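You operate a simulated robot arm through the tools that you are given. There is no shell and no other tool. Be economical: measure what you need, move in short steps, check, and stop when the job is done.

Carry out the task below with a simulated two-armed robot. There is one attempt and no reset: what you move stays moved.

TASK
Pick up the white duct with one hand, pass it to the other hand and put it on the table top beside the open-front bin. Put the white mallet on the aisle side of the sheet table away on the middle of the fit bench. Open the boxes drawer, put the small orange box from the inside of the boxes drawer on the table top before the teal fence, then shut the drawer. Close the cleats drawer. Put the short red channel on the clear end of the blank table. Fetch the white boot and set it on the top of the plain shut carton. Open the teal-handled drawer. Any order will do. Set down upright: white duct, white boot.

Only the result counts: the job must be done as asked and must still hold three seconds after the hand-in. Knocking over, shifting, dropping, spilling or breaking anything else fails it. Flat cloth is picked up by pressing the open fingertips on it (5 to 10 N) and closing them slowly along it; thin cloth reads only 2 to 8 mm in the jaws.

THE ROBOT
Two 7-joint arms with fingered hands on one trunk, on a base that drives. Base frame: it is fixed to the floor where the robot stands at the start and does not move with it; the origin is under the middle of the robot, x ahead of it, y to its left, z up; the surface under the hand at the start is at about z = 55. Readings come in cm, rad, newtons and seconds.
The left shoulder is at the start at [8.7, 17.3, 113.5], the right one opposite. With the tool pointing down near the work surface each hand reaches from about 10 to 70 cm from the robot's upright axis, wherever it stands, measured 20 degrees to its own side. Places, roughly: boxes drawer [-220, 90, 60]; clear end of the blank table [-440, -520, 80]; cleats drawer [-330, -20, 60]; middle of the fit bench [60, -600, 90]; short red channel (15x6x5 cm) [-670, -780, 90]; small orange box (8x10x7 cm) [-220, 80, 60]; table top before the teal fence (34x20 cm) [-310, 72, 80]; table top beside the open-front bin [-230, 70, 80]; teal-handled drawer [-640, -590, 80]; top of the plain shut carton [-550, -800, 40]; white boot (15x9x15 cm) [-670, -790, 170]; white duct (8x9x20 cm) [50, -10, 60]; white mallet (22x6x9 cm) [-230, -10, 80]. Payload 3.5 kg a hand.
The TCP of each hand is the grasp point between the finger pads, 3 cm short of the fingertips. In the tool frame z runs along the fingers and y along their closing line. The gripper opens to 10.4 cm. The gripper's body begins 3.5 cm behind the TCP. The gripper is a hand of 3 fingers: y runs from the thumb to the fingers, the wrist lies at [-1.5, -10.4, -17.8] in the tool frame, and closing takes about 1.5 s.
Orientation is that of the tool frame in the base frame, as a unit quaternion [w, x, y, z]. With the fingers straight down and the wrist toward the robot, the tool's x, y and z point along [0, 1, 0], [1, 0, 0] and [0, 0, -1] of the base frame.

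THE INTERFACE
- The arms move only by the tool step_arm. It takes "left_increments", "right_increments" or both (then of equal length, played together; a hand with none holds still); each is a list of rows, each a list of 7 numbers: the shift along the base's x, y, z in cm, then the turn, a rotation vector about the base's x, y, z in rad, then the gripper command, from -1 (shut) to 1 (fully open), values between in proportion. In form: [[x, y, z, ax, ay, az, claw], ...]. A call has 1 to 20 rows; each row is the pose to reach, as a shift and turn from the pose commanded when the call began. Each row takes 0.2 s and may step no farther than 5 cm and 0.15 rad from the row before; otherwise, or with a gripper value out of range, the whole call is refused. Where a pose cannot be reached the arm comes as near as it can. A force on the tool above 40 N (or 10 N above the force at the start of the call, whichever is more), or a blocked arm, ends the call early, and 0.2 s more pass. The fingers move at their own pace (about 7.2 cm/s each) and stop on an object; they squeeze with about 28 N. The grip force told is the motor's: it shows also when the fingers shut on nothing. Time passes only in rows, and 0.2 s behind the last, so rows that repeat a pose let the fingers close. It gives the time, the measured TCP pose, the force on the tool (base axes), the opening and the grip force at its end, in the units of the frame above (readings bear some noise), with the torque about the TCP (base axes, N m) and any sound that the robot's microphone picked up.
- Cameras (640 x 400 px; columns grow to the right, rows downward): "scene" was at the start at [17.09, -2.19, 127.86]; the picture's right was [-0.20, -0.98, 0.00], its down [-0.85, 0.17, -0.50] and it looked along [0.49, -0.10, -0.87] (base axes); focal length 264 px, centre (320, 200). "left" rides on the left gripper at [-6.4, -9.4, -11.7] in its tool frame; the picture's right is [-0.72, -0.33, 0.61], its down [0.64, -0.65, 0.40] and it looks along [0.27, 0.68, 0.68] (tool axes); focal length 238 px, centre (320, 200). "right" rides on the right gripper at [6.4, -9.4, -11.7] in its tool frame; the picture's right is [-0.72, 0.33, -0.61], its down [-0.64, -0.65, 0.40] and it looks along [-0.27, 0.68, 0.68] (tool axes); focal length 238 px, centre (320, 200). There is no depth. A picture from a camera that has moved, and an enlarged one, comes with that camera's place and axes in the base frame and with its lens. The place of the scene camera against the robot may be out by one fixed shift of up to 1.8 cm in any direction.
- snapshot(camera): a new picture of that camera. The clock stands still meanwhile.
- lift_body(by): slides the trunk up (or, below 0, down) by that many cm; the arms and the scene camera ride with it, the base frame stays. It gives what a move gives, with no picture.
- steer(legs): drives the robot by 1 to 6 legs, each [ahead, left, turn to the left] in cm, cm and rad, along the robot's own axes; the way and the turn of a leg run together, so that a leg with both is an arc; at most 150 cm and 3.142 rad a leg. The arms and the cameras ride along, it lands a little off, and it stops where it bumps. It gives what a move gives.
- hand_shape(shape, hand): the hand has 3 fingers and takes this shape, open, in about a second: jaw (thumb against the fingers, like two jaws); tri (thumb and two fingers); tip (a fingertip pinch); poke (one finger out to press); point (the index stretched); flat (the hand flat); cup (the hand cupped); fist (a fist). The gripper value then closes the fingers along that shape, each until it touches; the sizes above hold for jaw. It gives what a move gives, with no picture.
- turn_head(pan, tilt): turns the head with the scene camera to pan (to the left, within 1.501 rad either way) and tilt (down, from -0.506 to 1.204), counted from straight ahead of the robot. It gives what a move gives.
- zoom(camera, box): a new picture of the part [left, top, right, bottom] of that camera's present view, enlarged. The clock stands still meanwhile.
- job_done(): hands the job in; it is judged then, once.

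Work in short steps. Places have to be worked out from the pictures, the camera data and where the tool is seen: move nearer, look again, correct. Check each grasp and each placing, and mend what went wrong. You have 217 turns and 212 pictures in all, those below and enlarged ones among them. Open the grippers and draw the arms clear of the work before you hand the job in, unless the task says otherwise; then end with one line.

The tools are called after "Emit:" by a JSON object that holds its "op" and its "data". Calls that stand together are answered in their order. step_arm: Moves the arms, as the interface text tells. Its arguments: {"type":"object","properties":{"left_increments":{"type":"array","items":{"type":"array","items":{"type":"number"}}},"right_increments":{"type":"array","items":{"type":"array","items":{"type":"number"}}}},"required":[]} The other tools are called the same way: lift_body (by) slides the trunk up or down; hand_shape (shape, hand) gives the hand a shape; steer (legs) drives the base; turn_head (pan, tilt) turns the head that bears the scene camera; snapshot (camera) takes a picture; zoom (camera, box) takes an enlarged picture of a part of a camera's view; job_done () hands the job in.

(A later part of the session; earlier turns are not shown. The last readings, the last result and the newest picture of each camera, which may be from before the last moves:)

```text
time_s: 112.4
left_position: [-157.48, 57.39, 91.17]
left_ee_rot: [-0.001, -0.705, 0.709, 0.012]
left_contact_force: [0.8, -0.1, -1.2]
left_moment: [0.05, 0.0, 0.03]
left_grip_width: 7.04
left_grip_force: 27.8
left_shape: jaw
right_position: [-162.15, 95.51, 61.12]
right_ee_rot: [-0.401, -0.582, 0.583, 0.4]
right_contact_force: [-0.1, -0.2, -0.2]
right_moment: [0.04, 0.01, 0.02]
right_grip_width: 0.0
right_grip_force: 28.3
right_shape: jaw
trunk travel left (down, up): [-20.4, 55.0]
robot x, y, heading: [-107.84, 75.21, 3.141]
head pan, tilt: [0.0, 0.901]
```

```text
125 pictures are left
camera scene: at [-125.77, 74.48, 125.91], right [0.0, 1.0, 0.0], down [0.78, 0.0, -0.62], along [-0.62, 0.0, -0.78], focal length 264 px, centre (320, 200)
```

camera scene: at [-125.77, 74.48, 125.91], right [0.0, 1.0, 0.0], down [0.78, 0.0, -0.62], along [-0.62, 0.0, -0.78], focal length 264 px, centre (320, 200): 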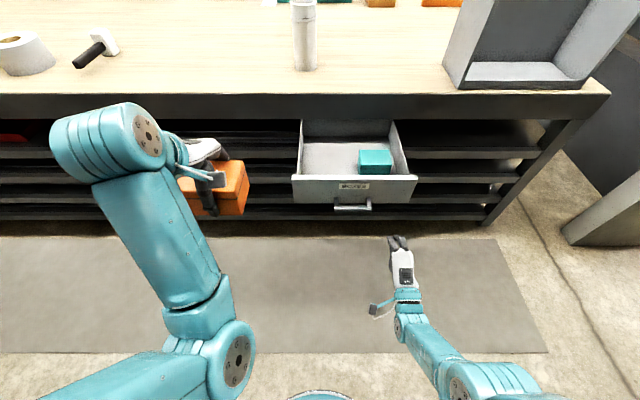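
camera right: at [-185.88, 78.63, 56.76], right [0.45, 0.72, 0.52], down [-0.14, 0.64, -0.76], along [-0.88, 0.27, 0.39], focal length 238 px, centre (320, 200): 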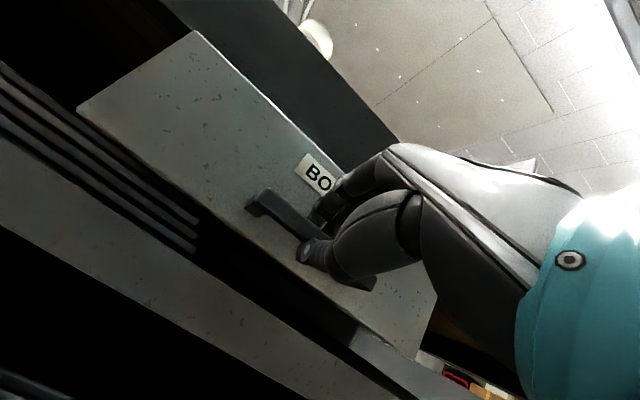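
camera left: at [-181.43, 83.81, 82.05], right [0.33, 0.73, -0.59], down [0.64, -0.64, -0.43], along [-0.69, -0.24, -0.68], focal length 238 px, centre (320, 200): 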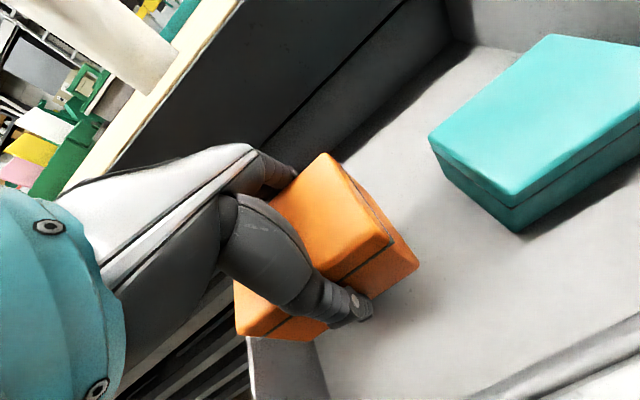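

Drive forward to push the drawer shut, first 34 cm.

Emit:
{"op": "steer", "data": {"legs": [[34, 0, 0]]}}

Emit:
{"op": "snapshot", "data": {"camera": "scene"}}

Emit:
{"op": "snapshot", "data": {"camera": "right"}}

```text
time_s: 114.7
left_position: [-191.79, 57.22, 91.12]
left_ee_rot: [-0.002, -0.705, 0.709, 0.011]
left_contact_force: [-0.3, 0.7, -1.1]
left_moment: [-0.01, -0.03, 0.02]
left_grip_width: 7.05
left_grip_force: 28.3
left_shape: jaw
right_position: [-196.4, 95.45, 61.24]
right_ee_rot: [-0.401, -0.583, 0.583, 0.4]
right_contact_force: [0.1, -0.2, 0.5]
right_moment: [0.03, -0.02, 0.02]
right_grip_width: 0.02
right_grip_force: 27.4
right_shape: jaw
trunk travel left (down, up): [-20.4, 55.0]
robot x, y, heading: [-142.33, 75.26, -3.149]
head pan, tilt: [0.0, 0.901]
```

```text
124 pictures are left
camera scene: at [-160.05, 74.52, 125.9], right [0.0, 1.0, 0.0], down [0.78, 0.0, -0.62], along [-0.62, 0.0, -0.78], focal length 264 px, centre (320, 200)
```

scene: 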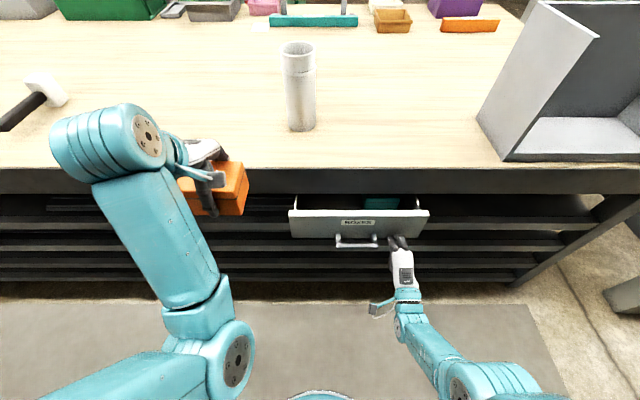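

```text
123 pictures are left
camera right: at [-182.17, 89.06, 56.79], right [0.45, 0.72, 0.52], down [-0.14, 0.64, -0.76], along [-0.88, 0.27, 0.39], focal length 238 px, centre (320, 200)
```

right: 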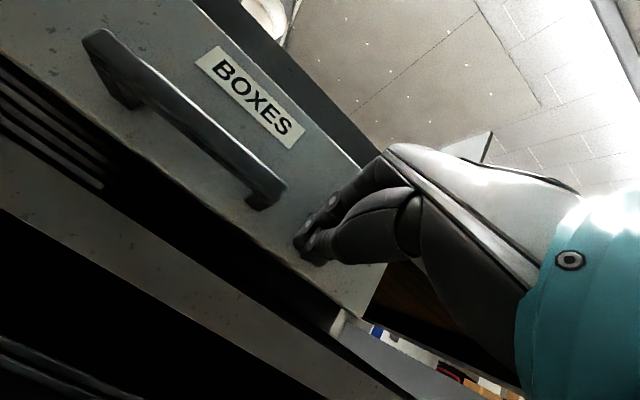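

Still a few cm open; push 4 cm then 1.5 cm more.

Emit:
{"op": "steer", "data": {"legs": [[4, 0, 0]]}}

Emit:
{"op": "steer", "data": {"legs": [[1.5, 0, 0]]}}

Emit:
{"op": "snapshot", "data": {"camera": "scene"}}

```text
time_s: 115.5
left_position: [-195.7, 57.21, 91.22]
left_ee_rot: [-0.002, -0.706, 0.708, 0.011]
left_contact_force: [0.3, -0.6, -1.4]
left_moment: [-0.02, -0.03, -0.02]
left_grip_width: 7.01
left_grip_force: 28.6
left_shape: jaw
right_position: [-200.3, 95.47, 61.19]
right_ee_rot: [-0.401, -0.583, 0.583, 0.399]
right_contact_force: [0.6, -0.2, 0.7]
right_moment: [-0.01, 0.01, 0.01]
right_grip_width: 0.01
right_grip_force: 27.8
right_shape: jaw
trunk travel left (down, up): [-20.4, 55.0]
robot x, y, heading: [-145.92, 75.54, -3.145]
head pan, tilt: [0.0, 0.901]
```

```text
time_s: 116.3
left_position: [-197.29, 57.19, 91.25]
left_ee_rot: [-0.002, -0.706, 0.708, 0.01]
left_contact_force: [0.1, -0.8, -2.5]
left_moment: [0.05, 0.01, -0.04]
left_grip_width: 7.04
left_grip_force: 27.4
left_shape: jaw
right_position: [-201.89, 95.4, 61.25]
right_ee_rot: [-0.401, -0.583, 0.583, 0.399]
right_contact_force: [-0.2, 0.2, 0.4]
right_moment: [0.0, 0.01, 0.03]
right_grip_width: 0.0
right_grip_force: 28.2
right_shape: jaw
trunk travel left (down, up): [-20.4, 55.0]
robot x, y, heading: [-147.4, 75.17, -3.14]
head pan, tilt: [0.0, 0.901]
```

```text
122 pictures are left
camera scene: at [-165.55, 74.51, 125.89], right [0.0, 1.0, 0.0], down [0.78, 0.0, -0.62], along [-0.62, 0.0, -0.78], focal length 264 px, centre (320, 200)
```

scene: 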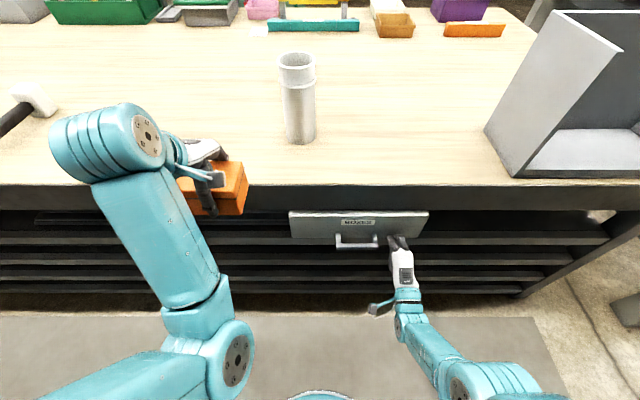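

Zoom and nudge further until resistance.

Emit:
{"op": "steer", "data": {"legs": [[1.5, 0, 0]]}}

Emit:
{"op": "zoom", "data": {"camera": "scene", "box": [260, 170, 460, 300]}}

```text
time_s: 117.1
left_position: [-198.57, 57.13, 91.28]
left_ee_rot: [-0.003, -0.706, 0.708, 0.011]
left_contact_force: [0.3, -1.2, -2.9]
left_moment: [0.02, 0.01, -0.02]
left_grip_width: 7.02
left_grip_force: 28.2
left_shape: jaw
right_position: [-203.32, 95.32, 61.13]
right_ee_rot: [0.401, 0.583, -0.583, -0.399]
right_contact_force: [12.2, -1.5, -2.2]
right_moment: [-0.03, -0.21, 0.05]
right_grip_width: 0.0
right_grip_force: 27.8
right_shape: jaw
trunk travel left (down, up): [-20.4, 55.0]
robot x, y, heading: [-149.04, 75.51, -3.141]
head pan, tilt: [0.0, 0.901]
```

```text
3.08 times, centred on (360, 235) of scene
camera zoom: at [-166.9, 74.51, 125.91], right [0.0, 1.0, 0.0], down [0.78, 0.0, -0.62], along [-0.62, 0.0, -0.78], focal length 814 px, centre (197, 92)
```

zoom: 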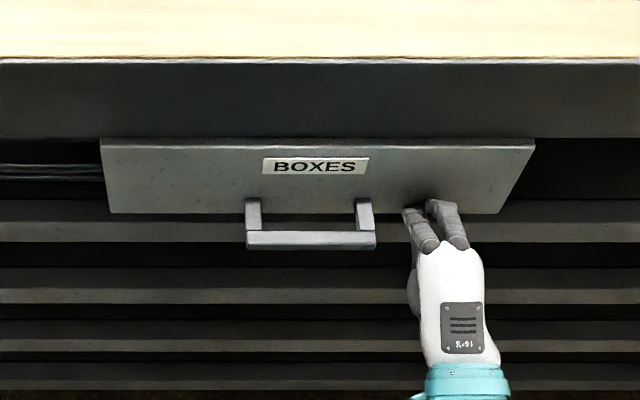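

Drawer is shut (12 N reaction). Back off, raise the trunk, and move over to the mallet, reorienting the right hand on the way.

Emit:
{"op": "steer", "data": {"legs": [[-25, 0, 0], [0, 103, 0]]}}

Emit:
{"op": "lift_body", "data": {"by": 18}}

Emit:
{"op": "step_arm", "data": {"right_increments": [[0, 0, 2, 0, -0.1, 0, 0.3], [0, 0, 4, 0, -0.2, 0, 0.6], [0, 0, 6, 0, -0.3, 0, 1], [-0.5, 0, 8, 0, -0.4, 0, 1], [-0.5, 0, 10, 0, -0.5, 0, 1], [-0.5, 0, 12, 0, -0.6, 0, 1], [-0.5, 0, 14, 0, -0.7, 0, 1], [-0.5, 0, 16, 0, -0.8, 0, 1], [-0.5, 0, 18, 0, -0.9, 0, 1], [-0.5, 0, 20, 0, -1.0, 0, 1], [-0.5, 0, 21, 0, -1.1, 0, 1], [-0.5, 0, 21, 0, -1.2, 0, 1], [-0.5, 0, 21, 0, -1.2, 0, 1]]}}

Emit:
{"op": "turn_head", "data": {"pan": 0, "tilt": 0.8}}

Emit:
{"op": "snapshot", "data": {"camera": "scene"}}

```text
time_s: 123.9
left_position: [-174.08, -46.13, 91.21]
left_ee_rot: [-0.002, -0.703, 0.711, 0.01]
left_contact_force: [0.7, -0.3, -2.9]
left_moment: [0.02, -0.03, -0.04]
left_grip_width: 7.05
left_grip_force: 28.4
left_shape: jaw
right_position: [-178.26, -7.84, 61.22]
right_ee_rot: [-0.398, -0.581, 0.586, 0.401]
right_contact_force: [1.0, 0.0, -0.7]
right_moment: [0.02, 0.0, 0.02]
right_grip_width: 0.0
right_grip_force: 28.4
right_shape: jaw
trunk travel left (down, up): [-20.4, 55.0]
robot x, y, heading: [-124.56, -28.5, 3.136]
head pan, tilt: [0.0, 0.901]
```

```text
time_s: 125.9
left_position: [-174.06, -46.15, 109.21]
left_ee_rot: [-0.002, -0.703, 0.712, 0.01]
left_contact_force: [0.4, -0.5, -2.9]
left_moment: [-0.01, 0.0, -0.02]
left_grip_width: 7.05
left_grip_force: 28.2
left_shape: jaw
right_position: [-179.66, -7.84, 85.29]
right_ee_rot: [-0.432, -0.556, 0.561, 0.435]
right_contact_force: [0.2, -0.2, 0.1]
right_moment: [0.02, 0.0, -0.01]
right_grip_width: 0.0
right_grip_force: 28.1
right_shape: jaw
trunk travel left (down, up): [-38.4, 37.0]
robot x, y, heading: [-124.3, -28.14, 3.131]
head pan, tilt: [0.0, 0.901]
```

```text
time_s: 128.7
left_position: [-173.99, -46.1, 109.25]
left_ee_rot: [-0.003, -0.703, 0.711, 0.011]
left_contact_force: [-0.9, 1.0, -1.7]
left_moment: [-0.02, 0.01, -0.03]
left_grip_width: 7.01
left_grip_force: 28.1
left_shape: jaw
right_position: [-180.14, -7.91, 106.41]
right_ee_rot: [-0.039, -0.704, 0.708, 0.044]
right_contact_force: [0.0, -0.8, -0.3]
right_moment: [0.0, -0.01, 0.01]
right_grip_width: 10.38
right_grip_force: 0.0
right_shape: jaw
trunk travel left (down, up): [-38.4, 37.0]
robot x, y, heading: [-124.46, -27.9, 3.132]
head pan, tilt: [0.0, 0.901]
```

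```text
time_s: 129.3
left_position: [-174.07, -46.09, 109.09]
left_ee_rot: [-0.003, -0.703, 0.711, 0.01]
left_contact_force: [0.4, 0.6, -2.5]
left_moment: [0.0, 0.04, -0.03]
left_grip_width: 7.04
left_grip_force: 28.4
left_shape: jaw
right_position: [-180.13, -7.75, 106.36]
right_ee_rot: [-0.04, -0.704, 0.707, 0.045]
right_contact_force: [0.2, -0.4, -0.4]
right_moment: [-0.01, -0.02, 0.01]
right_grip_width: 10.36
right_grip_force: 0.1
right_shape: jaw
trunk travel left (down, up): [-38.4, 37.0]
robot x, y, heading: [-124.24, -27.71, 3.138]
head pan, tilt: [0.0, 0.799]
```

```text
120 pictures are left
camera scene: at [-135.88, -29.1, 145.05], right [0.01, 1.0, 0.0], down [0.72, -0.01, -0.7], along [-0.7, 0.01, -0.72], focal length 264 px, centre (320, 200)
```

scene: 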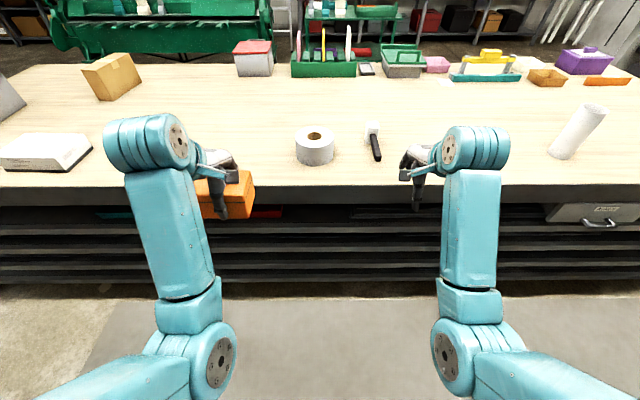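

Arms are good. Yaw the right hand +90° so its fingers close across the handle, and zoom on the mallet.

Emit:
{"op": "step_arm", "data": {"right_increments": [[0, 0, 0, 0, 0, 0.1, 1], [0, 0, 0, 0, 0, 0.2, 1], [0, 0, 0, 0, 0, 0.3, 1], [0, 0, 0, 0, 0, 0.4, 1], [0, 0, 0, 0, 0, 0.5, 1], [0, 0, 0, 0, 0, 0.6, 1], [0, 0, 0, 0, 0, 0.7, 1], [0, 0, 0, 0, 0, 0.8, 1], [0, 0, 0, 0, 0, 0.9, 1], [0, 0, 0, 0, 0, 1.0, 1], [0, 0, 0, 0, 0, 1.1, 1], [0, 0, 0, 0, 0, 1.2, 1], [0, 0, 0, 0, 0, 1.3, 1], [0, 0, 0, 0, 0, 1.4, 1], [0, 0, 0, 0, 0, 1.5, 1]]}}

Emit:
{"op": "zoom", "data": {"camera": "scene", "box": [260, 90, 460, 210]}}

Emit:
{"op": "snapshot", "data": {"camera": "right"}}

```text
time_s: 132.5
left_position: [-173.96, -46.1, 109.3]
left_ee_rot: [-0.002, -0.703, 0.711, 0.009]
left_contact_force: [0.3, 0.3, -2.3]
left_moment: [0.05, -0.02, -0.01]
left_grip_width: 7.03
left_grip_force: 27.9
left_shape: jaw
right_position: [-180.01, -7.94, 106.39]
right_ee_rot: [0.059, 0.998, -0.036, -0.006]
right_contact_force: [0.1, -0.4, -0.3]
right_moment: [-0.01, -0.01, -0.01]
right_grip_width: 10.39
right_grip_force: 0.0
right_shape: jaw
trunk travel left (down, up): [-38.4, 37.0]
robot x, y, heading: [-124.32, -28.02, 3.138]
head pan, tilt: [0.0, 0.799]
```

```text
3.20 times, centred on (360, 150) of scene
camera zoom: at [-135.9, -29.11, 145.05], right [0.01, 1.0, 0.0], down [0.72, -0.01, -0.7], along [-0.7, 0.01, -0.72], focal length 846 px, centre (192, 360)
```

zoom: 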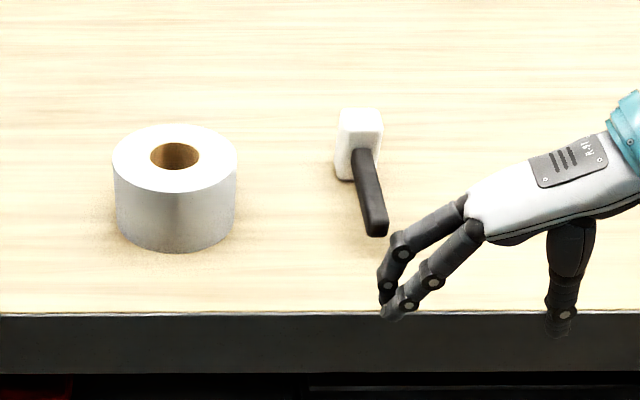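

```text
118 pictures are left
camera right: at [-172.94, 2.42, 116.87], right [-0.73, -0.2, 0.65], down [-0.6, 0.65, -0.48], along [-0.33, -0.74, -0.59], focal length 238 px, centre (320, 200)
```

right: 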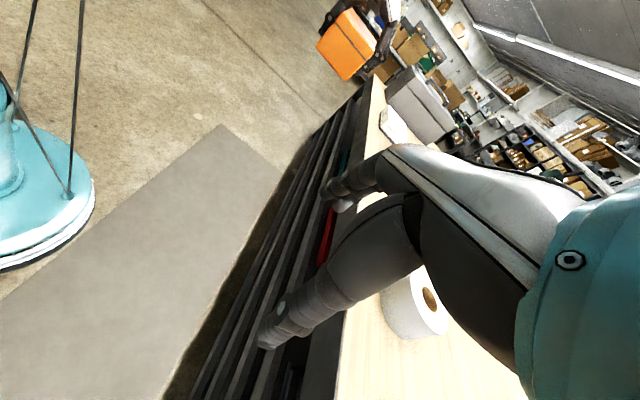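

Mallet lies along x: head near (-231,-7), handle toward the aisle to about x=-215. Square up the hand and drive 44 cm forward.

Emit:
{"op": "step_arm", "data": {"right_increments": [[0, 0, 0, 0.06, 0, 0.035, 1], [0, 0.5, 0, 0.118, 0, 0.072, 1], [0, 0.5, 0, 0.118, 0, 0.072, 1]]}}

Emit:
{"op": "steer", "data": {"legs": [[44, 0, 0]]}}

Emit:
{"op": "snapshot", "data": {"camera": "scene"}}

Emit:
{"op": "snapshot", "data": {"camera": "right"}}

```text
time_s: 133.3
left_position: [-173.97, -46.09, 109.26]
left_ee_rot: [-0.002, -0.702, 0.712, 0.01]
left_contact_force: [0.1, -0.2, -1.5]
left_moment: [-0.02, -0.02, 0.02]
left_grip_width: 7.06
left_grip_force: 28.6
left_shape: jaw
right_position: [-180.09, -7.34, 106.33]
right_ee_rot: [0.0, 1.0, 0.0, -0.006]
right_contact_force: [-0.3, -0.3, -0.4]
right_moment: [0.03, 0.02, 0.02]
right_grip_width: 10.38
right_grip_force: 0.0
right_shape: jaw
trunk travel left (down, up): [-38.4, 37.0]
robot x, y, heading: [-124.54, -28.41, 3.132]
head pan, tilt: [0.0, 0.799]
```

```text
time_s: 136.0
left_position: [-217.7, -45.69, 109.22]
left_ee_rot: [-0.003, -0.702, 0.712, 0.01]
left_contact_force: [0.7, -0.6, -2.1]
left_moment: [-0.01, 0.03, 0.03]
left_grip_width: 7.03
left_grip_force: 27.6
left_shape: jaw
right_position: [-223.91, -6.93, 106.28]
right_ee_rot: [0.001, 1.0, -0.002, -0.006]
right_contact_force: [0.3, 0.1, -0.4]
right_moment: [0.0, -0.05, 0.0]
right_grip_width: 10.35
right_grip_force: 0.2
right_shape: jaw
trunk travel left (down, up): [-38.4, 37.0]
robot x, y, heading: [-168.06, -27.81, 3.133]
head pan, tilt: [0.0, 0.799]
```

```text
117 pictures are left
camera scene: at [-179.54, -28.7, 145.05], right [0.01, 1.0, 0.0], down [0.72, -0.01, -0.7], along [-0.7, 0.01, -0.72], focal length 264 px, centre (320, 200)
```

scene: 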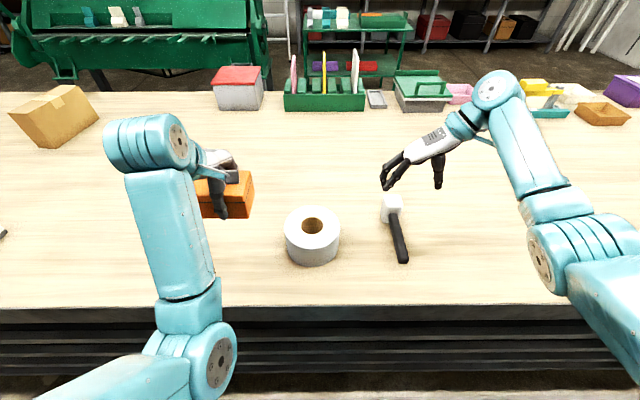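

```text
116 pictures are left
camera right: at [-217.27, 2.56, 118.0], right [-0.71, -0.32, 0.62], down [-0.64, 0.65, -0.4], along [-0.28, -0.68, -0.67], focal length 238 px, centre (320, 200)
```

right: 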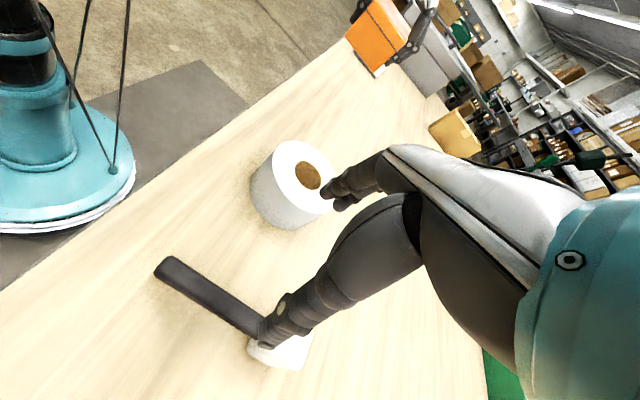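

Handle runs at y≈-5.7 from x=-218 to -231. Descend over it at x=-225.5.

Emit:
{"op": "step_arm", "data": {"right_increments": [[-1, 0.6, -3, 0, 0, 0, 1], [-1.6, 1.2, -7, 0, 0, 0, 1], [-1.6, 1.2, -11, 0, 0, 0, 1], [-1.6, 1.2, -14, 0, 0, 0, 1], [-1.6, 1.2, -16, 0, 0, 0, 1], [-1.6, 1.2, -16, 0, 0, 0, 1]]}}

Emit:
{"op": "snapshot", "data": {"camera": "right"}}

Emit:
{"op": "zoom", "data": {"camera": "scene", "box": [340, 150, 500, 270]}}

```text
time_s: 137.4
left_position: [-217.63, -45.58, 109.24]
left_ee_rot: [-0.002, -0.703, 0.711, 0.01]
left_contact_force: [-0.4, 0.3, -1.7]
left_moment: [0.04, -0.02, 0.01]
left_grip_width: 7.03
left_grip_force: 28.4
left_shape: jaw
right_position: [-224.83, -5.78, 90.48]
right_ee_rot: [0.001, 1.0, -0.001, -0.006]
right_contact_force: [0.1, 0.2, 0.5]
right_moment: [0.0, -0.02, 0.0]
right_grip_width: 10.35
right_grip_force: 0.0
right_shape: jaw
right hand out of reach, approached as far as the arm can: row 5, 6
trunk travel left (down, up): [-38.4, 37.0]
robot x, y, heading: [-168.1, -27.99, 3.133]
head pan, tilt: [0.0, 0.799]
```

```text
115 pictures are left
camera right: at [-218.24, 3.65, 102.19], right [-0.71, -0.32, 0.62], down [-0.64, 0.65, -0.4], along [-0.28, -0.68, -0.67], focal length 238 px, centre (320, 200)
```

right: 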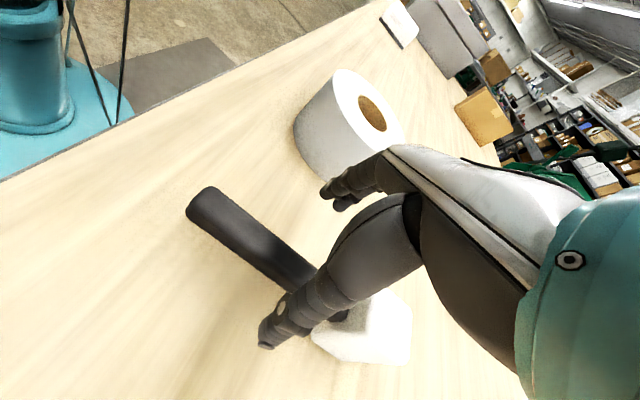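

```text
3.33 times, centred on (420, 210) of scene
camera zoom: at [-179.49, -28.74, 145.05], right [0.01, 1.0, 0.0], down [0.72, -0.01, -0.7], along [-0.7, 0.01, -0.72], focal length 882 px, centre (-13, 167)
```

zoom: 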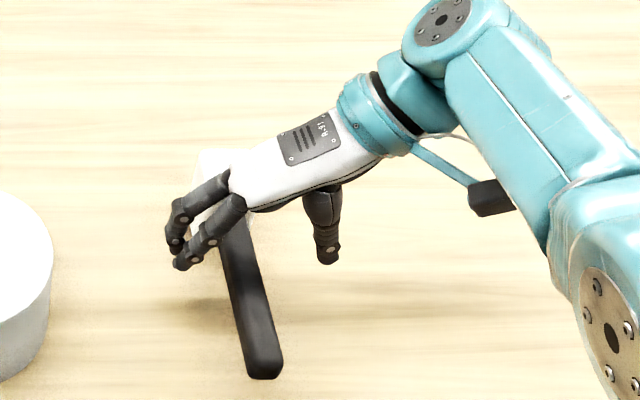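

Alignment good; lower the trunk 6.3 cm and close on the handle.

Emit:
{"op": "lift_body", "data": {"by": -6.3}}

Emit:
{"op": "step_arm", "data": {"right_increments": [[0, 0, 0, 0, 0, 0, -1], [0, 0, 0, 0, 0, 0, -1], [0, 0, 0, 0, 0, 0, -1], [0, 0, 0, 0, 0, 0, -1], [0, 0, 0, 0, 0, 0, -1], [0, 0, 0, 0, 0, 0, -1], [0, 0, 0, 0, 0, 0, -1], [0, 0, 0, 0, 0, 0, -1]]}}

Emit:
{"op": "snapshot", "data": {"camera": "right"}}

```text
time_s: 138.4
left_position: [-217.61, -45.58, 103.04]
left_ee_rot: [-0.003, -0.703, 0.711, 0.011]
left_contact_force: [0.3, 0.1, -1.6]
left_moment: [0.02, 0.0, 0.0]
left_grip_width: 7.05
left_grip_force: 28.0
left_shape: jaw
right_position: [-224.77, -5.74, 84.29]
right_ee_rot: [0.001, 1.0, -0.001, -0.005]
right_contact_force: [0.5, -0.3, 0.3]
right_moment: [-0.01, 0.01, 0.01]
right_grip_width: 10.35
right_grip_force: 0.0
right_shape: jaw
trunk travel left (down, up): [-32.1, 43.3]
robot x, y, heading: [-168.16, -27.56, 3.132]
head pan, tilt: [0.0, 0.799]
```

```text
time_s: 140.2
left_position: [-217.69, -45.69, 102.88]
left_ee_rot: [-0.003, -0.702, 0.712, 0.01]
left_contact_force: [0.0, -0.6, -3.0]
left_moment: [0.01, 0.03, -0.03]
left_grip_width: 7.06
left_grip_force: 27.4
left_shape: jaw
right_position: [-224.72, -5.74, 84.24]
right_ee_rot: [0.001, 1.0, -0.002, -0.006]
right_contact_force: [-1.5, 0.3, -0.7]
right_moment: [-0.04, 0.0, -0.04]
right_grip_width: 1.62
right_grip_force: 27.7
right_shape: jaw
trunk travel left (down, up): [-32.1, 43.3]
robot x, y, heading: [-167.97, -27.98, 3.131]
head pan, tilt: [0.0, 0.799]
```

```text
113 pictures are left
camera right: at [-218.24, 3.71, 95.87], right [-0.71, -0.32, 0.62], down [-0.64, 0.65, -0.4], along [-0.28, -0.68, -0.67], focal length 238 px, centre (320, 200)
```

right: 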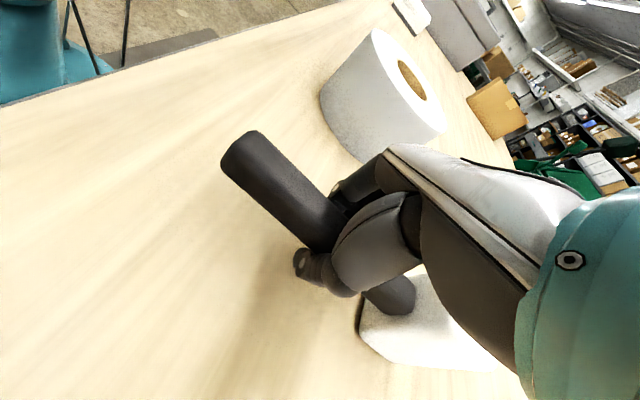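

Gripped (1.6 cm). Lift by the trunk and check.

Emit:
{"op": "lift_body", "data": {"by": 14}}

Emit:
{"op": "snapshot", "data": {"camera": "right"}}

Emit:
{"op": "snapshot", "data": {"camera": "scene"}}

```text
time_s: 141.9
left_position: [-217.73, -45.67, 116.86]
left_ee_rot: [-0.003, -0.702, 0.712, 0.01]
left_contact_force: [-0.7, 0.0, -2.0]
left_moment: [0.01, 0.0, 0.02]
left_grip_width: 7.03
left_grip_force: 27.7
left_shape: jaw
right_position: [-224.87, -5.76, 99.81]
right_ee_rot: [0.001, 1.0, -0.002, -0.021]
right_contact_force: [0.1, -0.5, -2.8]
right_moment: [0.01, -0.33, 0.02]
right_grip_width: 1.36
right_grip_force: 27.7
right_shape: jaw
trunk travel left (down, up): [-46.1, 29.3]
robot x, y, heading: [-168.15, -27.66, 3.13]
head pan, tilt: [0.0, 0.799]
```

```text
112 pictures are left
camera right: at [-217.93, 3.7, 111.35], right [-0.69, -0.32, 0.64], down [-0.66, 0.65, -0.38], along [-0.3, -0.68, -0.67], focal length 238 px, centre (320, 200)
```

right: 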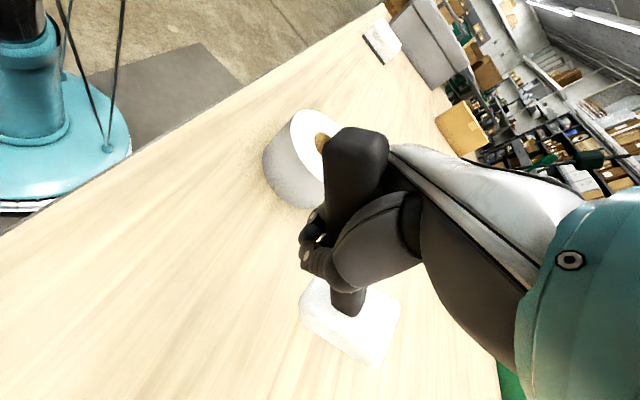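

```text
111 pictures are left
camera scene: at [-177.91, -28.71, 152.79], right [0.01, 1.0, 0.0], down [0.72, -0.01, -0.7], along [-0.7, 0.01, -0.72], focal length 264 px, centre (320, 200)
```

scene: 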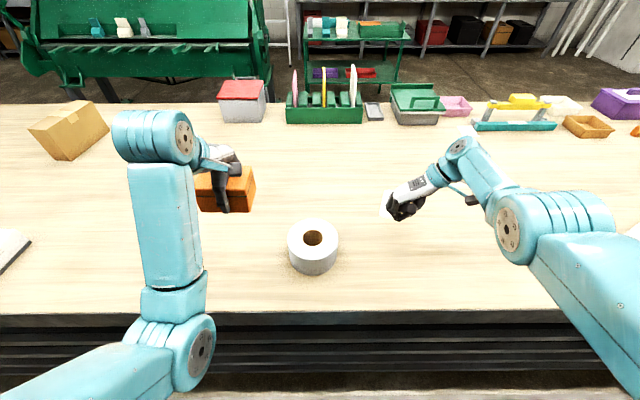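

Mallet is held with the head hanging down. Back off and look both ways for a route around the table.

Emit:
{"op": "steer", "data": {"legs": [[-50, 0, 0]]}}

Emit:
{"op": "turn_head", "data": {"pan": 0.9, "tilt": 0.5}}

Emit:
{"op": "snapshot", "data": {"camera": "scene"}}

Emit:
{"op": "turn_head", "data": {"pan": -0.9, "tilt": 0.5}}

Emit:
{"op": "snapshot", "data": {"camera": "scene"}}

```text
time_s: 144.8
left_position: [-167.45, -46.21, 117.03]
left_ee_rot: [-0.002, -0.704, 0.71, 0.01]
left_contact_force: [0.6, 1.0, -1.5]
left_moment: [0.02, 0.03, -0.01]
left_grip_width: 7.05
left_grip_force: 27.7
left_shape: jaw
right_position: [-174.75, -6.26, 99.91]
right_ee_rot: [0.001, 1.0, 0.0, -0.021]
right_contact_force: [-0.2, 0.3, -3.6]
right_moment: [-0.01, -0.27, 0.0]
right_grip_width: 1.33
right_grip_force: 27.7
right_shape: jaw
trunk travel left (down, up): [-46.1, 29.3]
robot x, y, heading: [-117.7, -28.09, 3.136]
head pan, tilt: [0.0, 0.799]
```

```text
time_s: 146.0
left_position: [-167.51, -46.27, 116.87]
left_ee_rot: [-0.003, -0.703, 0.711, 0.01]
left_contact_force: [-0.3, 1.0, -2.3]
left_moment: [0.03, 0.03, 0.02]
left_grip_width: 6.99
left_grip_force: 28.1
left_shape: jaw
right_position: [-174.76, -6.25, 99.8]
right_ee_rot: [0.001, 1.0, 0.0, -0.021]
right_contact_force: [-0.3, 0.2, -2.4]
right_moment: [-0.05, -0.25, 0.0]
right_grip_width: 1.34
right_grip_force: 28.3
right_shape: jaw
trunk travel left (down, up): [-46.1, 29.3]
robot x, y, heading: [-117.84, -28.13, 3.135]
head pan, tilt: [0.901, 0.499]
```

```text
110 pictures are left
camera scene: at [-125.41, -36.26, 155.4], right [-0.78, 0.63, 0.0], down [0.3, 0.37, -0.88], along [-0.55, -0.68, -0.48], focal length 264 px, centre (320, 200)
```

scene: 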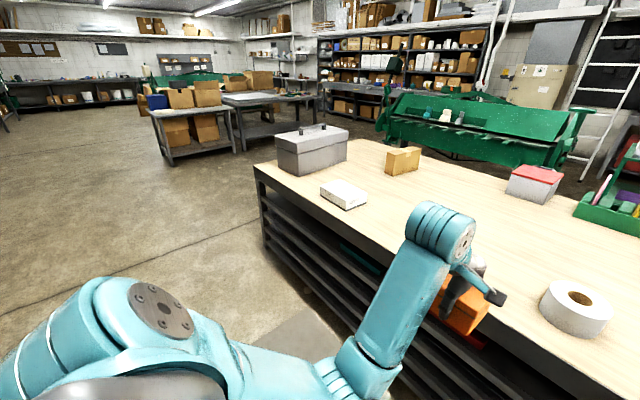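

```text
time_s: 147.8
left_position: [-167.47, -46.02, 116.96]
left_ee_rot: [-0.002, -0.703, 0.711, 0.01]
left_contact_force: [-0.5, 1.2, -2.0]
left_moment: [0.04, 0.02, 0.02]
left_grip_width: 7.04
left_grip_force: 28.4
left_shape: jaw
right_position: [-174.82, -6.2, 99.97]
right_ee_rot: [0.001, 1.0, 0.0, -0.021]
right_contact_force: [0.5, -0.2, -3.4]
right_moment: [-0.01, -0.26, -0.05]
right_grip_width: 1.35
right_grip_force: 28.0
right_shape: jaw
trunk travel left (down, up): [-46.1, 29.3]
robot x, y, heading: [-118.14, -28.39, 3.139]
head pan, tilt: [-0.901, 0.499]
```

```text
109 pictures are left
camera scene: at [-125.31, -22.01, 155.4], right [0.79, 0.62, 0.0], down [0.3, -0.38, -0.88], along [-0.54, 0.69, -0.48], focal length 264 px, centre (320, 200)
```

scene: 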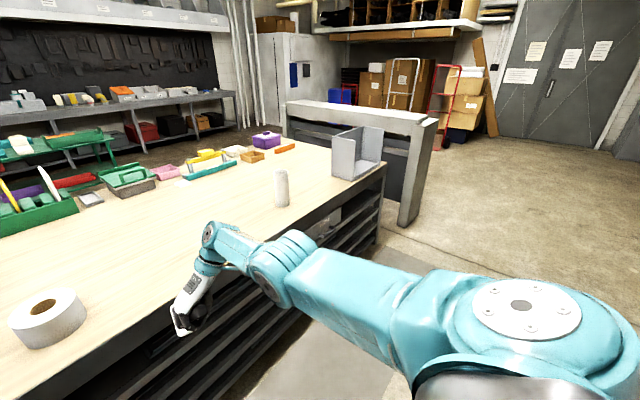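

Table spans y≈-220…178, x≈-204…-322; the far aisle is ~150 cm wide. Route: around the south end, then turn to face the far side.

Emit:
{"op": "steer", "data": {"legs": [[0, 131, 0], [0, 131, 0], [139, 0, 0], [138, 0, 0], [0, 0, 3.14]]}}

Emit:
{"op": "turn_head", "data": {"pan": 0.7, "tilt": 0.6}}

Emit:
{"op": "snapshot", "data": {"camera": "scene"}}

```text
time_s: 171.9
left_position: [-423.23, -304.56, 116.66]
left_ee_rot: [-0.001, -0.702, 0.712, 0.008]
left_contact_force: [-0.7, -0.1, -2.9]
left_moment: [0.03, 0.0, 0.03]
left_grip_width: 7.04
left_grip_force: 28.3
left_shape: jaw
right_position: [-429.89, -264.55, 99.45]
right_ee_rot: [0.002, 1.0, 0.001, -0.011]
right_contact_force: [-0.2, -0.3, -3.5]
right_moment: [-0.02, -0.26, 0.03]
right_grip_width: 1.33
right_grip_force: 27.5
right_shape: jaw
trunk travel left (down, up): [-46.1, 29.3]
robot x, y, heading: [-373.0, -286.83, 3.13]
head pan, tilt: [-0.901, 0.499]
stopped in leg 4: the force on the tool passed its limit at 42 N (the readings are from after the stop); the commanded pose is now the measured one
```

```text
time_s: 173.6
left_position: [-422.87, -304.59, 116.84]
left_ee_rot: [-0.002, -0.703, 0.711, 0.009]
left_contact_force: [-0.3, 0.0, -2.4]
left_moment: [0.0, 0.0, -0.01]
left_grip_width: 7.05
left_grip_force: 28.0
left_shape: jaw
right_position: [-429.7, -264.66, 99.77]
right_ee_rot: [0.002, 1.0, 0.003, -0.012]
right_contact_force: [0.4, 0.0, -2.7]
right_moment: [0.01, -0.21, 0.0]
right_grip_width: 1.36
right_grip_force: 27.8
right_shape: jaw
trunk travel left (down, up): [-46.1, 29.3]
robot x, y, heading: [-373.71, -286.72, 3.134]
head pan, tilt: [0.7, 0.6]
```

```text
108 pictures are left
camera scene: at [-381.93, -293.23, 154.49], right [-0.64, 0.77, 0.0], down [0.44, 0.36, -0.82], along [-0.64, -0.53, -0.57], focal length 264 px, centre (320, 200)
```

scene: 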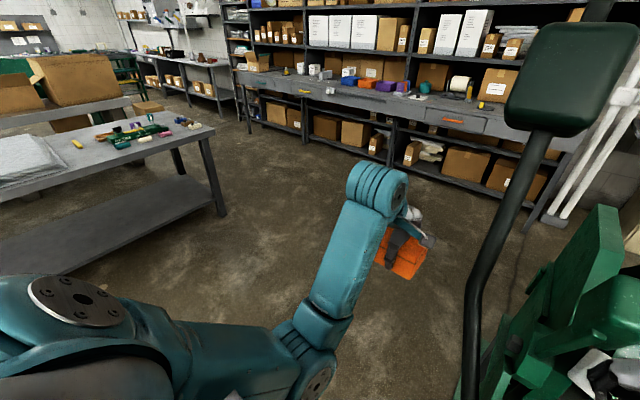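

A tool force stopped the drive: something near the right hand (green machine lever). Look.

Emit:
{"op": "turn_head", "data": {"pan": -0.3, "tilt": 0.7}}

Emit:
{"op": "snapshot", "data": {"camera": "scene"}}

Emit:
{"op": "snapshot", "data": {"camera": "right"}}

```text
time_s: 174.9
left_position: [-422.93, -304.58, 116.9]
left_ee_rot: [-0.002, -0.703, 0.712, 0.009]
left_contact_force: [-0.9, -0.1, -2.8]
left_moment: [0.02, 0.01, 0.0]
left_grip_width: 7.04
left_grip_force: 27.7
left_shape: jaw
right_position: [-429.73, -264.61, 99.69]
right_ee_rot: [0.001, 1.0, 0.002, -0.012]
right_contact_force: [0.4, 0.0, -2.9]
right_moment: [-0.02, -0.23, -0.05]
right_grip_width: 1.31
right_grip_force: 27.6
right_shape: jaw
trunk travel left (down, up): [-46.1, 29.3]
robot x, y, heading: [-373.41, -286.79, 3.128]
head pan, tilt: [-0.3, 0.7]
```

```text
107 pictures are left
camera scene: at [-383.22, -285.03, 153.63], right [0.3, 0.95, 0.0], down [0.61, -0.2, -0.76], along [-0.73, 0.23, -0.64], focal length 264 px, centre (320, 200)
```

scene: 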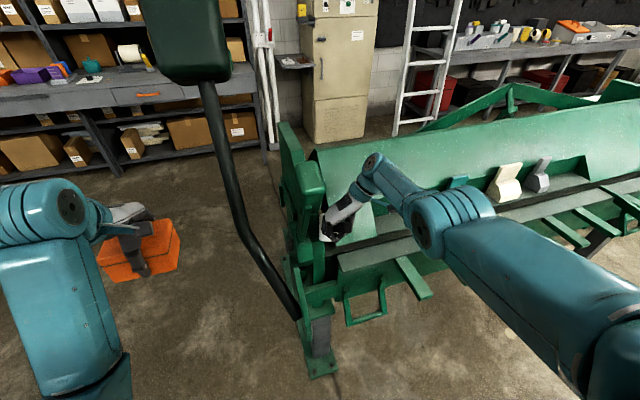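

```text
106 pictures are left
camera right: at [-423.07, -255.09, 111.32], right [-0.7, -0.33, 0.63], down [-0.65, 0.65, -0.39], along [-0.28, -0.69, -0.67], focal length 238 px, centre (320, 200)
```

right: 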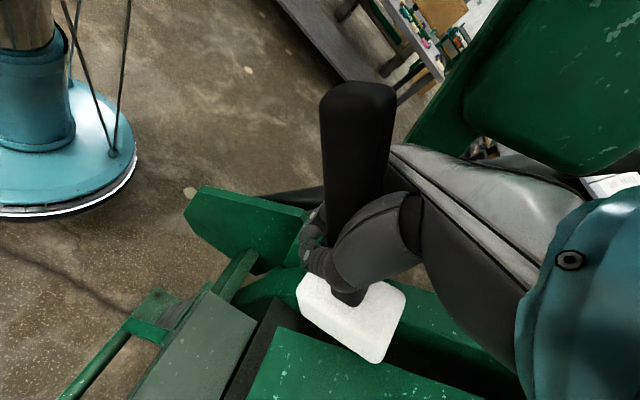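

The mallet head touched the green brake's end; the machine starts at about x=-425. Retreat, turn in the open, and raise the trunk for clearance.

Emit:
{"op": "steer", "data": {"legs": [[-45, 0, 0], [0, 38, 0], [0, 0, 3.14]]}}

Emit:
{"op": "lift_body", "data": {"by": 10}}

Emit:
{"op": "turn_head", "data": {"pan": 1.2, "tilt": 0.6}}

Emit:
{"op": "snapshot", "data": {"camera": "scene"}}

```text
time_s: 186.9
left_position: [-279.59, -307.06, 116.76]
left_ee_rot: [0.009, 0.711, 0.703, 0.002]
left_contact_force: [0.1, -0.3, -2.3]
left_moment: [0.02, 0.03, 0.01]
left_grip_width: 6.98
left_grip_force: 27.8
left_shape: jaw
right_position: [-272.78, -347.01, 99.69]
right_ee_rot: [0.012, -0.003, 1.0, 0.003]
right_contact_force: [0.7, 0.7, -3.1]
right_moment: [-0.02, 0.24, -0.01]
right_grip_width: 1.34
right_grip_force: 27.8
right_shape: jaw
trunk travel left (down, up): [-46.1, 29.3]
robot x, y, heading: [-328.98, -324.78, -0.009]
head pan, tilt: [-0.3, 0.7]
```

```text
time_s: 188.3
left_position: [-279.57, -307.08, 126.79]
left_ee_rot: [0.01, 0.711, 0.703, 0.002]
left_contact_force: [0.7, -0.6, -2.1]
left_moment: [0.01, -0.01, 0.0]
left_grip_width: 7.0
left_grip_force: 28.7
left_shape: jaw
right_position: [-272.87, -347.01, 111.02]
right_ee_rot: [0.023, -0.001, 1.0, 0.001]
right_contact_force: [0.0, 0.2, -3.5]
right_moment: [0.01, 0.24, 0.02]
right_grip_width: 1.32
right_grip_force: 28.1
right_shape: jaw
trunk travel left (down, up): [-56.1, 19.3]
robot x, y, heading: [-329.21, -324.97, -0.011]
head pan, tilt: [-0.3, 0.7]
```

```text
time_s: 189.9
left_position: [-279.41, -306.99, 126.92]
left_ee_rot: [0.009, 0.711, 0.703, 0.002]
left_contact_force: [-0.2, 0.3, -1.9]
left_moment: [-0.02, 0.0, 0.0]
left_grip_width: 6.96
left_grip_force: 28.1
left_shape: jaw
right_position: [-272.88, -347.0, 111.08]
right_ee_rot: [0.024, -0.002, 1.0, 0.0]
right_contact_force: [0.6, 0.7, -3.2]
right_moment: [-0.01, 0.26, -0.01]
right_grip_width: 1.31
right_grip_force: 28.0
right_shape: jaw
trunk travel left (down, up): [-56.1, 19.3]
robot x, y, heading: [-328.87, -325.03, -0.013]
head pan, tilt: [1.201, 0.6]
```

```text
105 pictures are left
camera scene: at [-323.48, -317.41, 164.53], right [0.93, -0.37, 0.0], down [-0.21, -0.52, -0.82], along [0.31, 0.77, -0.57], focal length 264 px, centre (320, 200)
```

scene: 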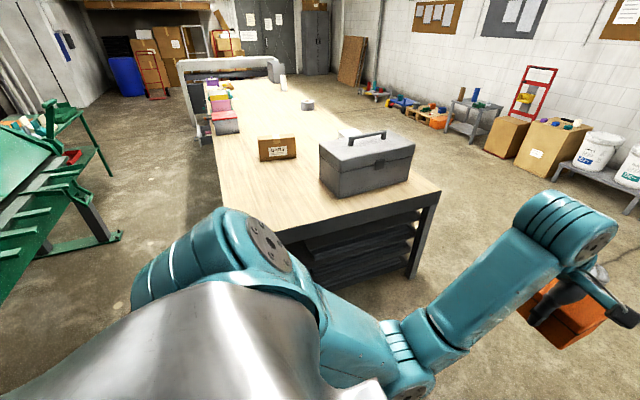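

The aisle is clear (~100 cm). Back to x≈-385, strafe north to y≈-110 and look at the cleats drawer.

Emit:
{"op": "steer", "data": {"legs": [[-57, 0, 0], [0, 110, 0], [0, 100, 0]]}}

Emit:
{"op": "turn_head", "data": {"pan": 0.8, "tilt": 0.7}}

Emit:
{"op": "snapshot", "data": {"camera": "scene"}}

```text
time_s: 203.2
left_position: [-334.15, -96.31, 126.91]
left_ee_rot: [0.009, 0.713, 0.701, 0.002]
left_contact_force: [0.4, 0.0, -1.3]
left_moment: [-0.03, -0.04, -0.01]
left_grip_width: 6.97
left_grip_force: 28.4
left_shape: jaw
right_position: [-327.65, -136.29, 110.86]
right_ee_rot: [0.022, 0.0, 1.0, 0.002]
right_contact_force: [0.8, 0.0, -2.3]
right_moment: [0.01, 0.21, 0.03]
right_grip_width: 1.29
right_grip_force: 27.7
right_shape: jaw
trunk travel left (down, up): [-56.1, 19.3]
robot x, y, heading: [-384.27, -113.69, -0.014]
head pan, tilt: [1.201, 0.6]
```

```text
time_s: 204.1
left_position: [-334.19, -96.17, 126.81]
left_ee_rot: [0.009, 0.712, 0.702, 0.002]
left_contact_force: [0.6, 0.5, -2.7]
left_moment: [0.01, 0.02, -0.01]
left_grip_width: 6.98
left_grip_force: 28.2
left_shape: jaw
right_position: [-327.7, -136.18, 111.05]
right_ee_rot: [0.024, 0.001, 1.0, 0.001]
right_contact_force: [-0.1, -0.4, -3.3]
right_moment: [-0.03, 0.23, -0.01]
right_grip_width: 1.33
right_grip_force: 28.2
right_shape: jaw
trunk travel left (down, up): [-56.1, 19.3]
robot x, y, heading: [-383.73, -113.61, -0.014]
head pan, tilt: [0.799, 0.7]
```

```text
104 pictures are left
camera scene: at [-375.46, -108.66, 163.67], right [0.71, -0.71, 0.0], down [-0.45, -0.46, -0.77], along [0.54, 0.54, -0.64], focal length 264 px, centre (320, 200)
```

scene: 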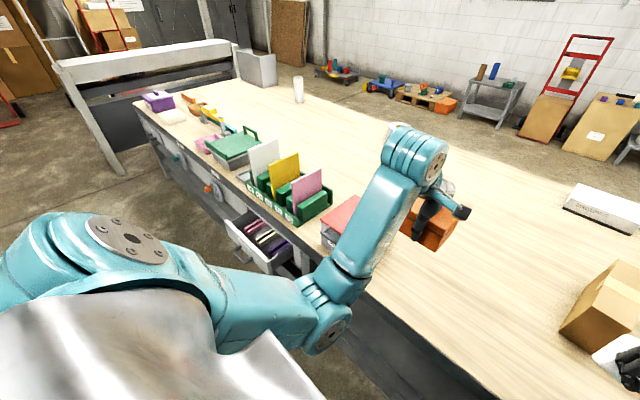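

Cleats drawer front is at x≈-341, y -42…-5. Continue north, slightly further from the table, to the fence.

Emit:
{"op": "steer", "data": {"legs": [[-8, 0, 0], [0, 90, 0], [0, 78, 0]]}}

Emit:
{"op": "turn_head", "data": {"pan": 0, "tilt": 0.8}}

Emit:
{"op": "snapshot", "data": {"camera": "scene"}}

```text
time_s: 213.3
left_position: [-339.42, 71.91, 126.85]
left_ee_rot: [0.01, 0.714, 0.701, 0.003]
left_contact_force: [0.6, 0.2, -1.8]
left_moment: [-0.01, 0.01, 0.0]
left_grip_width: 6.98
left_grip_force: 27.6
left_shape: jaw
right_position: [-333.04, 31.97, 110.88]
right_ee_rot: [0.023, 0.002, 1.0, 0.002]
right_contact_force: [-0.5, -0.3, -3.8]
right_moment: [-0.01, 0.27, -0.02]
right_grip_width: 1.33
right_grip_force: 28.1
right_shape: jaw
trunk travel left (down, up): [-56.1, 19.3]
robot x, y, heading: [-389.28, 54.41, -0.008]
head pan, tilt: [0.799, 0.7]
```

```text
time_s: 214.4
left_position: [-339.5, 71.82, 126.8]
left_ee_rot: [0.01, 0.713, 0.701, 0.002]
left_contact_force: [1.0, 0.0, -3.0]
left_moment: [-0.04, -0.03, -0.02]
left_grip_width: 6.97
left_grip_force: 27.9
left_shape: jaw
right_position: [-332.99, 31.89, 110.81]
right_ee_rot: [0.023, 0.002, 1.0, 0.001]
right_contact_force: [0.8, 0.9, -3.2]
right_moment: [0.01, 0.22, 0.03]
right_grip_width: 1.31
right_grip_force: 28.0
right_shape: jaw
trunk travel left (down, up): [-56.1, 19.3]
robot x, y, heading: [-388.74, 54.63, -0.01]
head pan, tilt: [0.0, 0.799]
```

```text
103 pictures are left
camera scene: at [-378.73, 53.47, 162.84], right [-0.01, -1.0, 0.0], down [-0.72, 0.01, -0.7], along [0.7, -0.01, -0.72], focal length 264 px, centre (320, 200)
```

scene: 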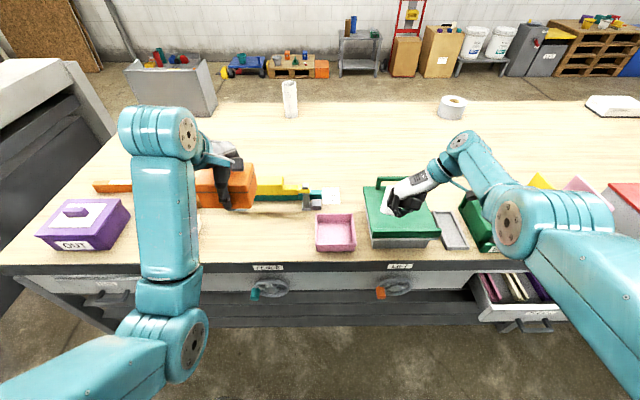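

The left arm hides the fence zone; use the left wrist camera.

Emit:
{"op": "snapshot", "data": {"camera": "left"}}

Emit:
{"op": "snapshot", "data": {"camera": "right"}}

```text
102 pictures are left
camera left: at [-349.29, 65.88, 138.48], right [-0.33, -0.72, -0.61], down [-0.63, 0.65, -0.42], along [0.7, 0.25, -0.67], focal length 238 px, centre (320, 200)
```

left: 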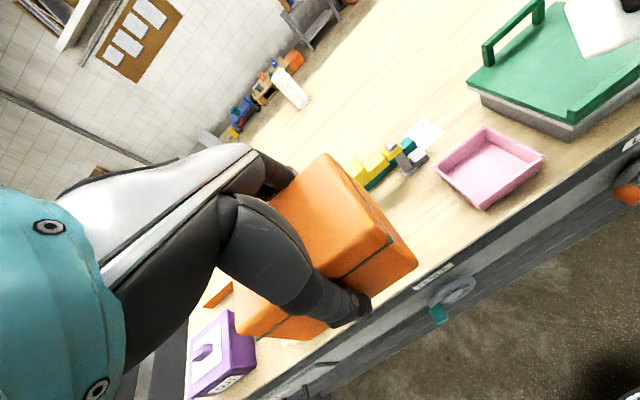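

```text
101 pictures are left
camera right: at [-340.03, 22.52, 122.42], right [0.69, 0.32, 0.65], down [0.66, -0.65, -0.38], along [0.3, 0.68, -0.66], focal length 238 px, centre (320, 200)
```

right: 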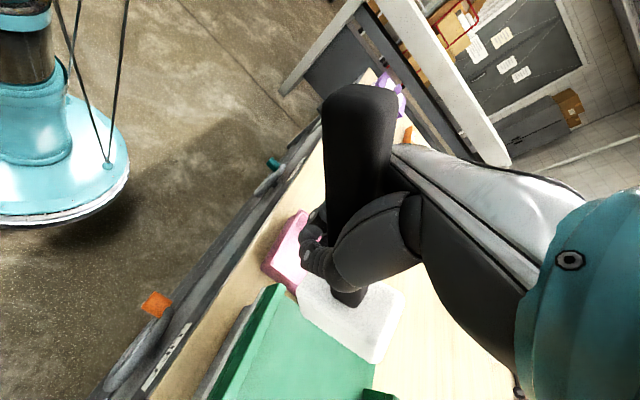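

Strafe left 20 cm so the fence lies between the arms.

Emit:
{"op": "steer", "data": {"legs": [[0, 20, 0]]}}

Emit:
{"op": "snapshot", "data": {"camera": "scene"}}

Emit:
{"op": "zoom", "data": {"camera": "scene", "box": [220, 130, 420, 260]}}

```text
time_s: 216.0
left_position: [-339.25, 91.9, 126.9]
left_ee_rot: [0.01, 0.714, 0.701, 0.002]
left_contact_force: [0.3, -1.0, -1.5]
left_moment: [-0.04, 0.03, 0.0]
left_grip_width: 6.95
left_grip_force: 27.5
left_shape: jaw
right_position: [-332.73, 51.97, 110.89]
right_ee_rot: [0.023, 0.001, 1.0, 0.0]
right_contact_force: [0.1, -0.2, -2.5]
right_moment: [-0.01, 0.2, 0.0]
right_grip_width: 1.32
right_grip_force: 28.1
right_shape: jaw
trunk travel left (down, up): [-56.1, 19.3]
robot x, y, heading: [-388.8, 74.73, -0.014]
head pan, tilt: [0.0, 0.799]
```

```text
100 pictures are left
camera scene: at [-378.45, 73.42, 162.84], right [-0.01, -1.0, 0.0], down [-0.72, 0.01, -0.7], along [0.7, -0.01, -0.72], focal length 264 px, centre (320, 200)
```

scene: 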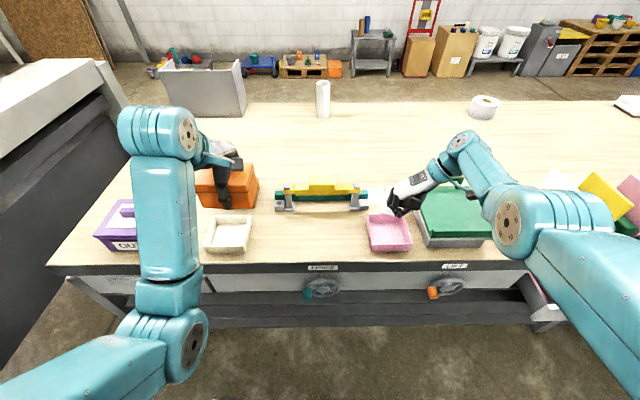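

```text
3.08 times, centred on (320, 195) of scene
camera zoom: at [-378.45, 73.42, 162.84], right [-0.01, -1.0, 0.0], down [-0.72, 0.01, -0.7], along [0.7, -0.01, -0.72], focal length 814 px, centre (320, 215)
```

zoom: 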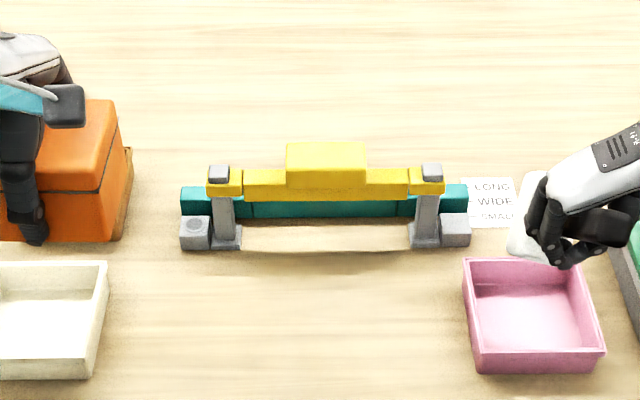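

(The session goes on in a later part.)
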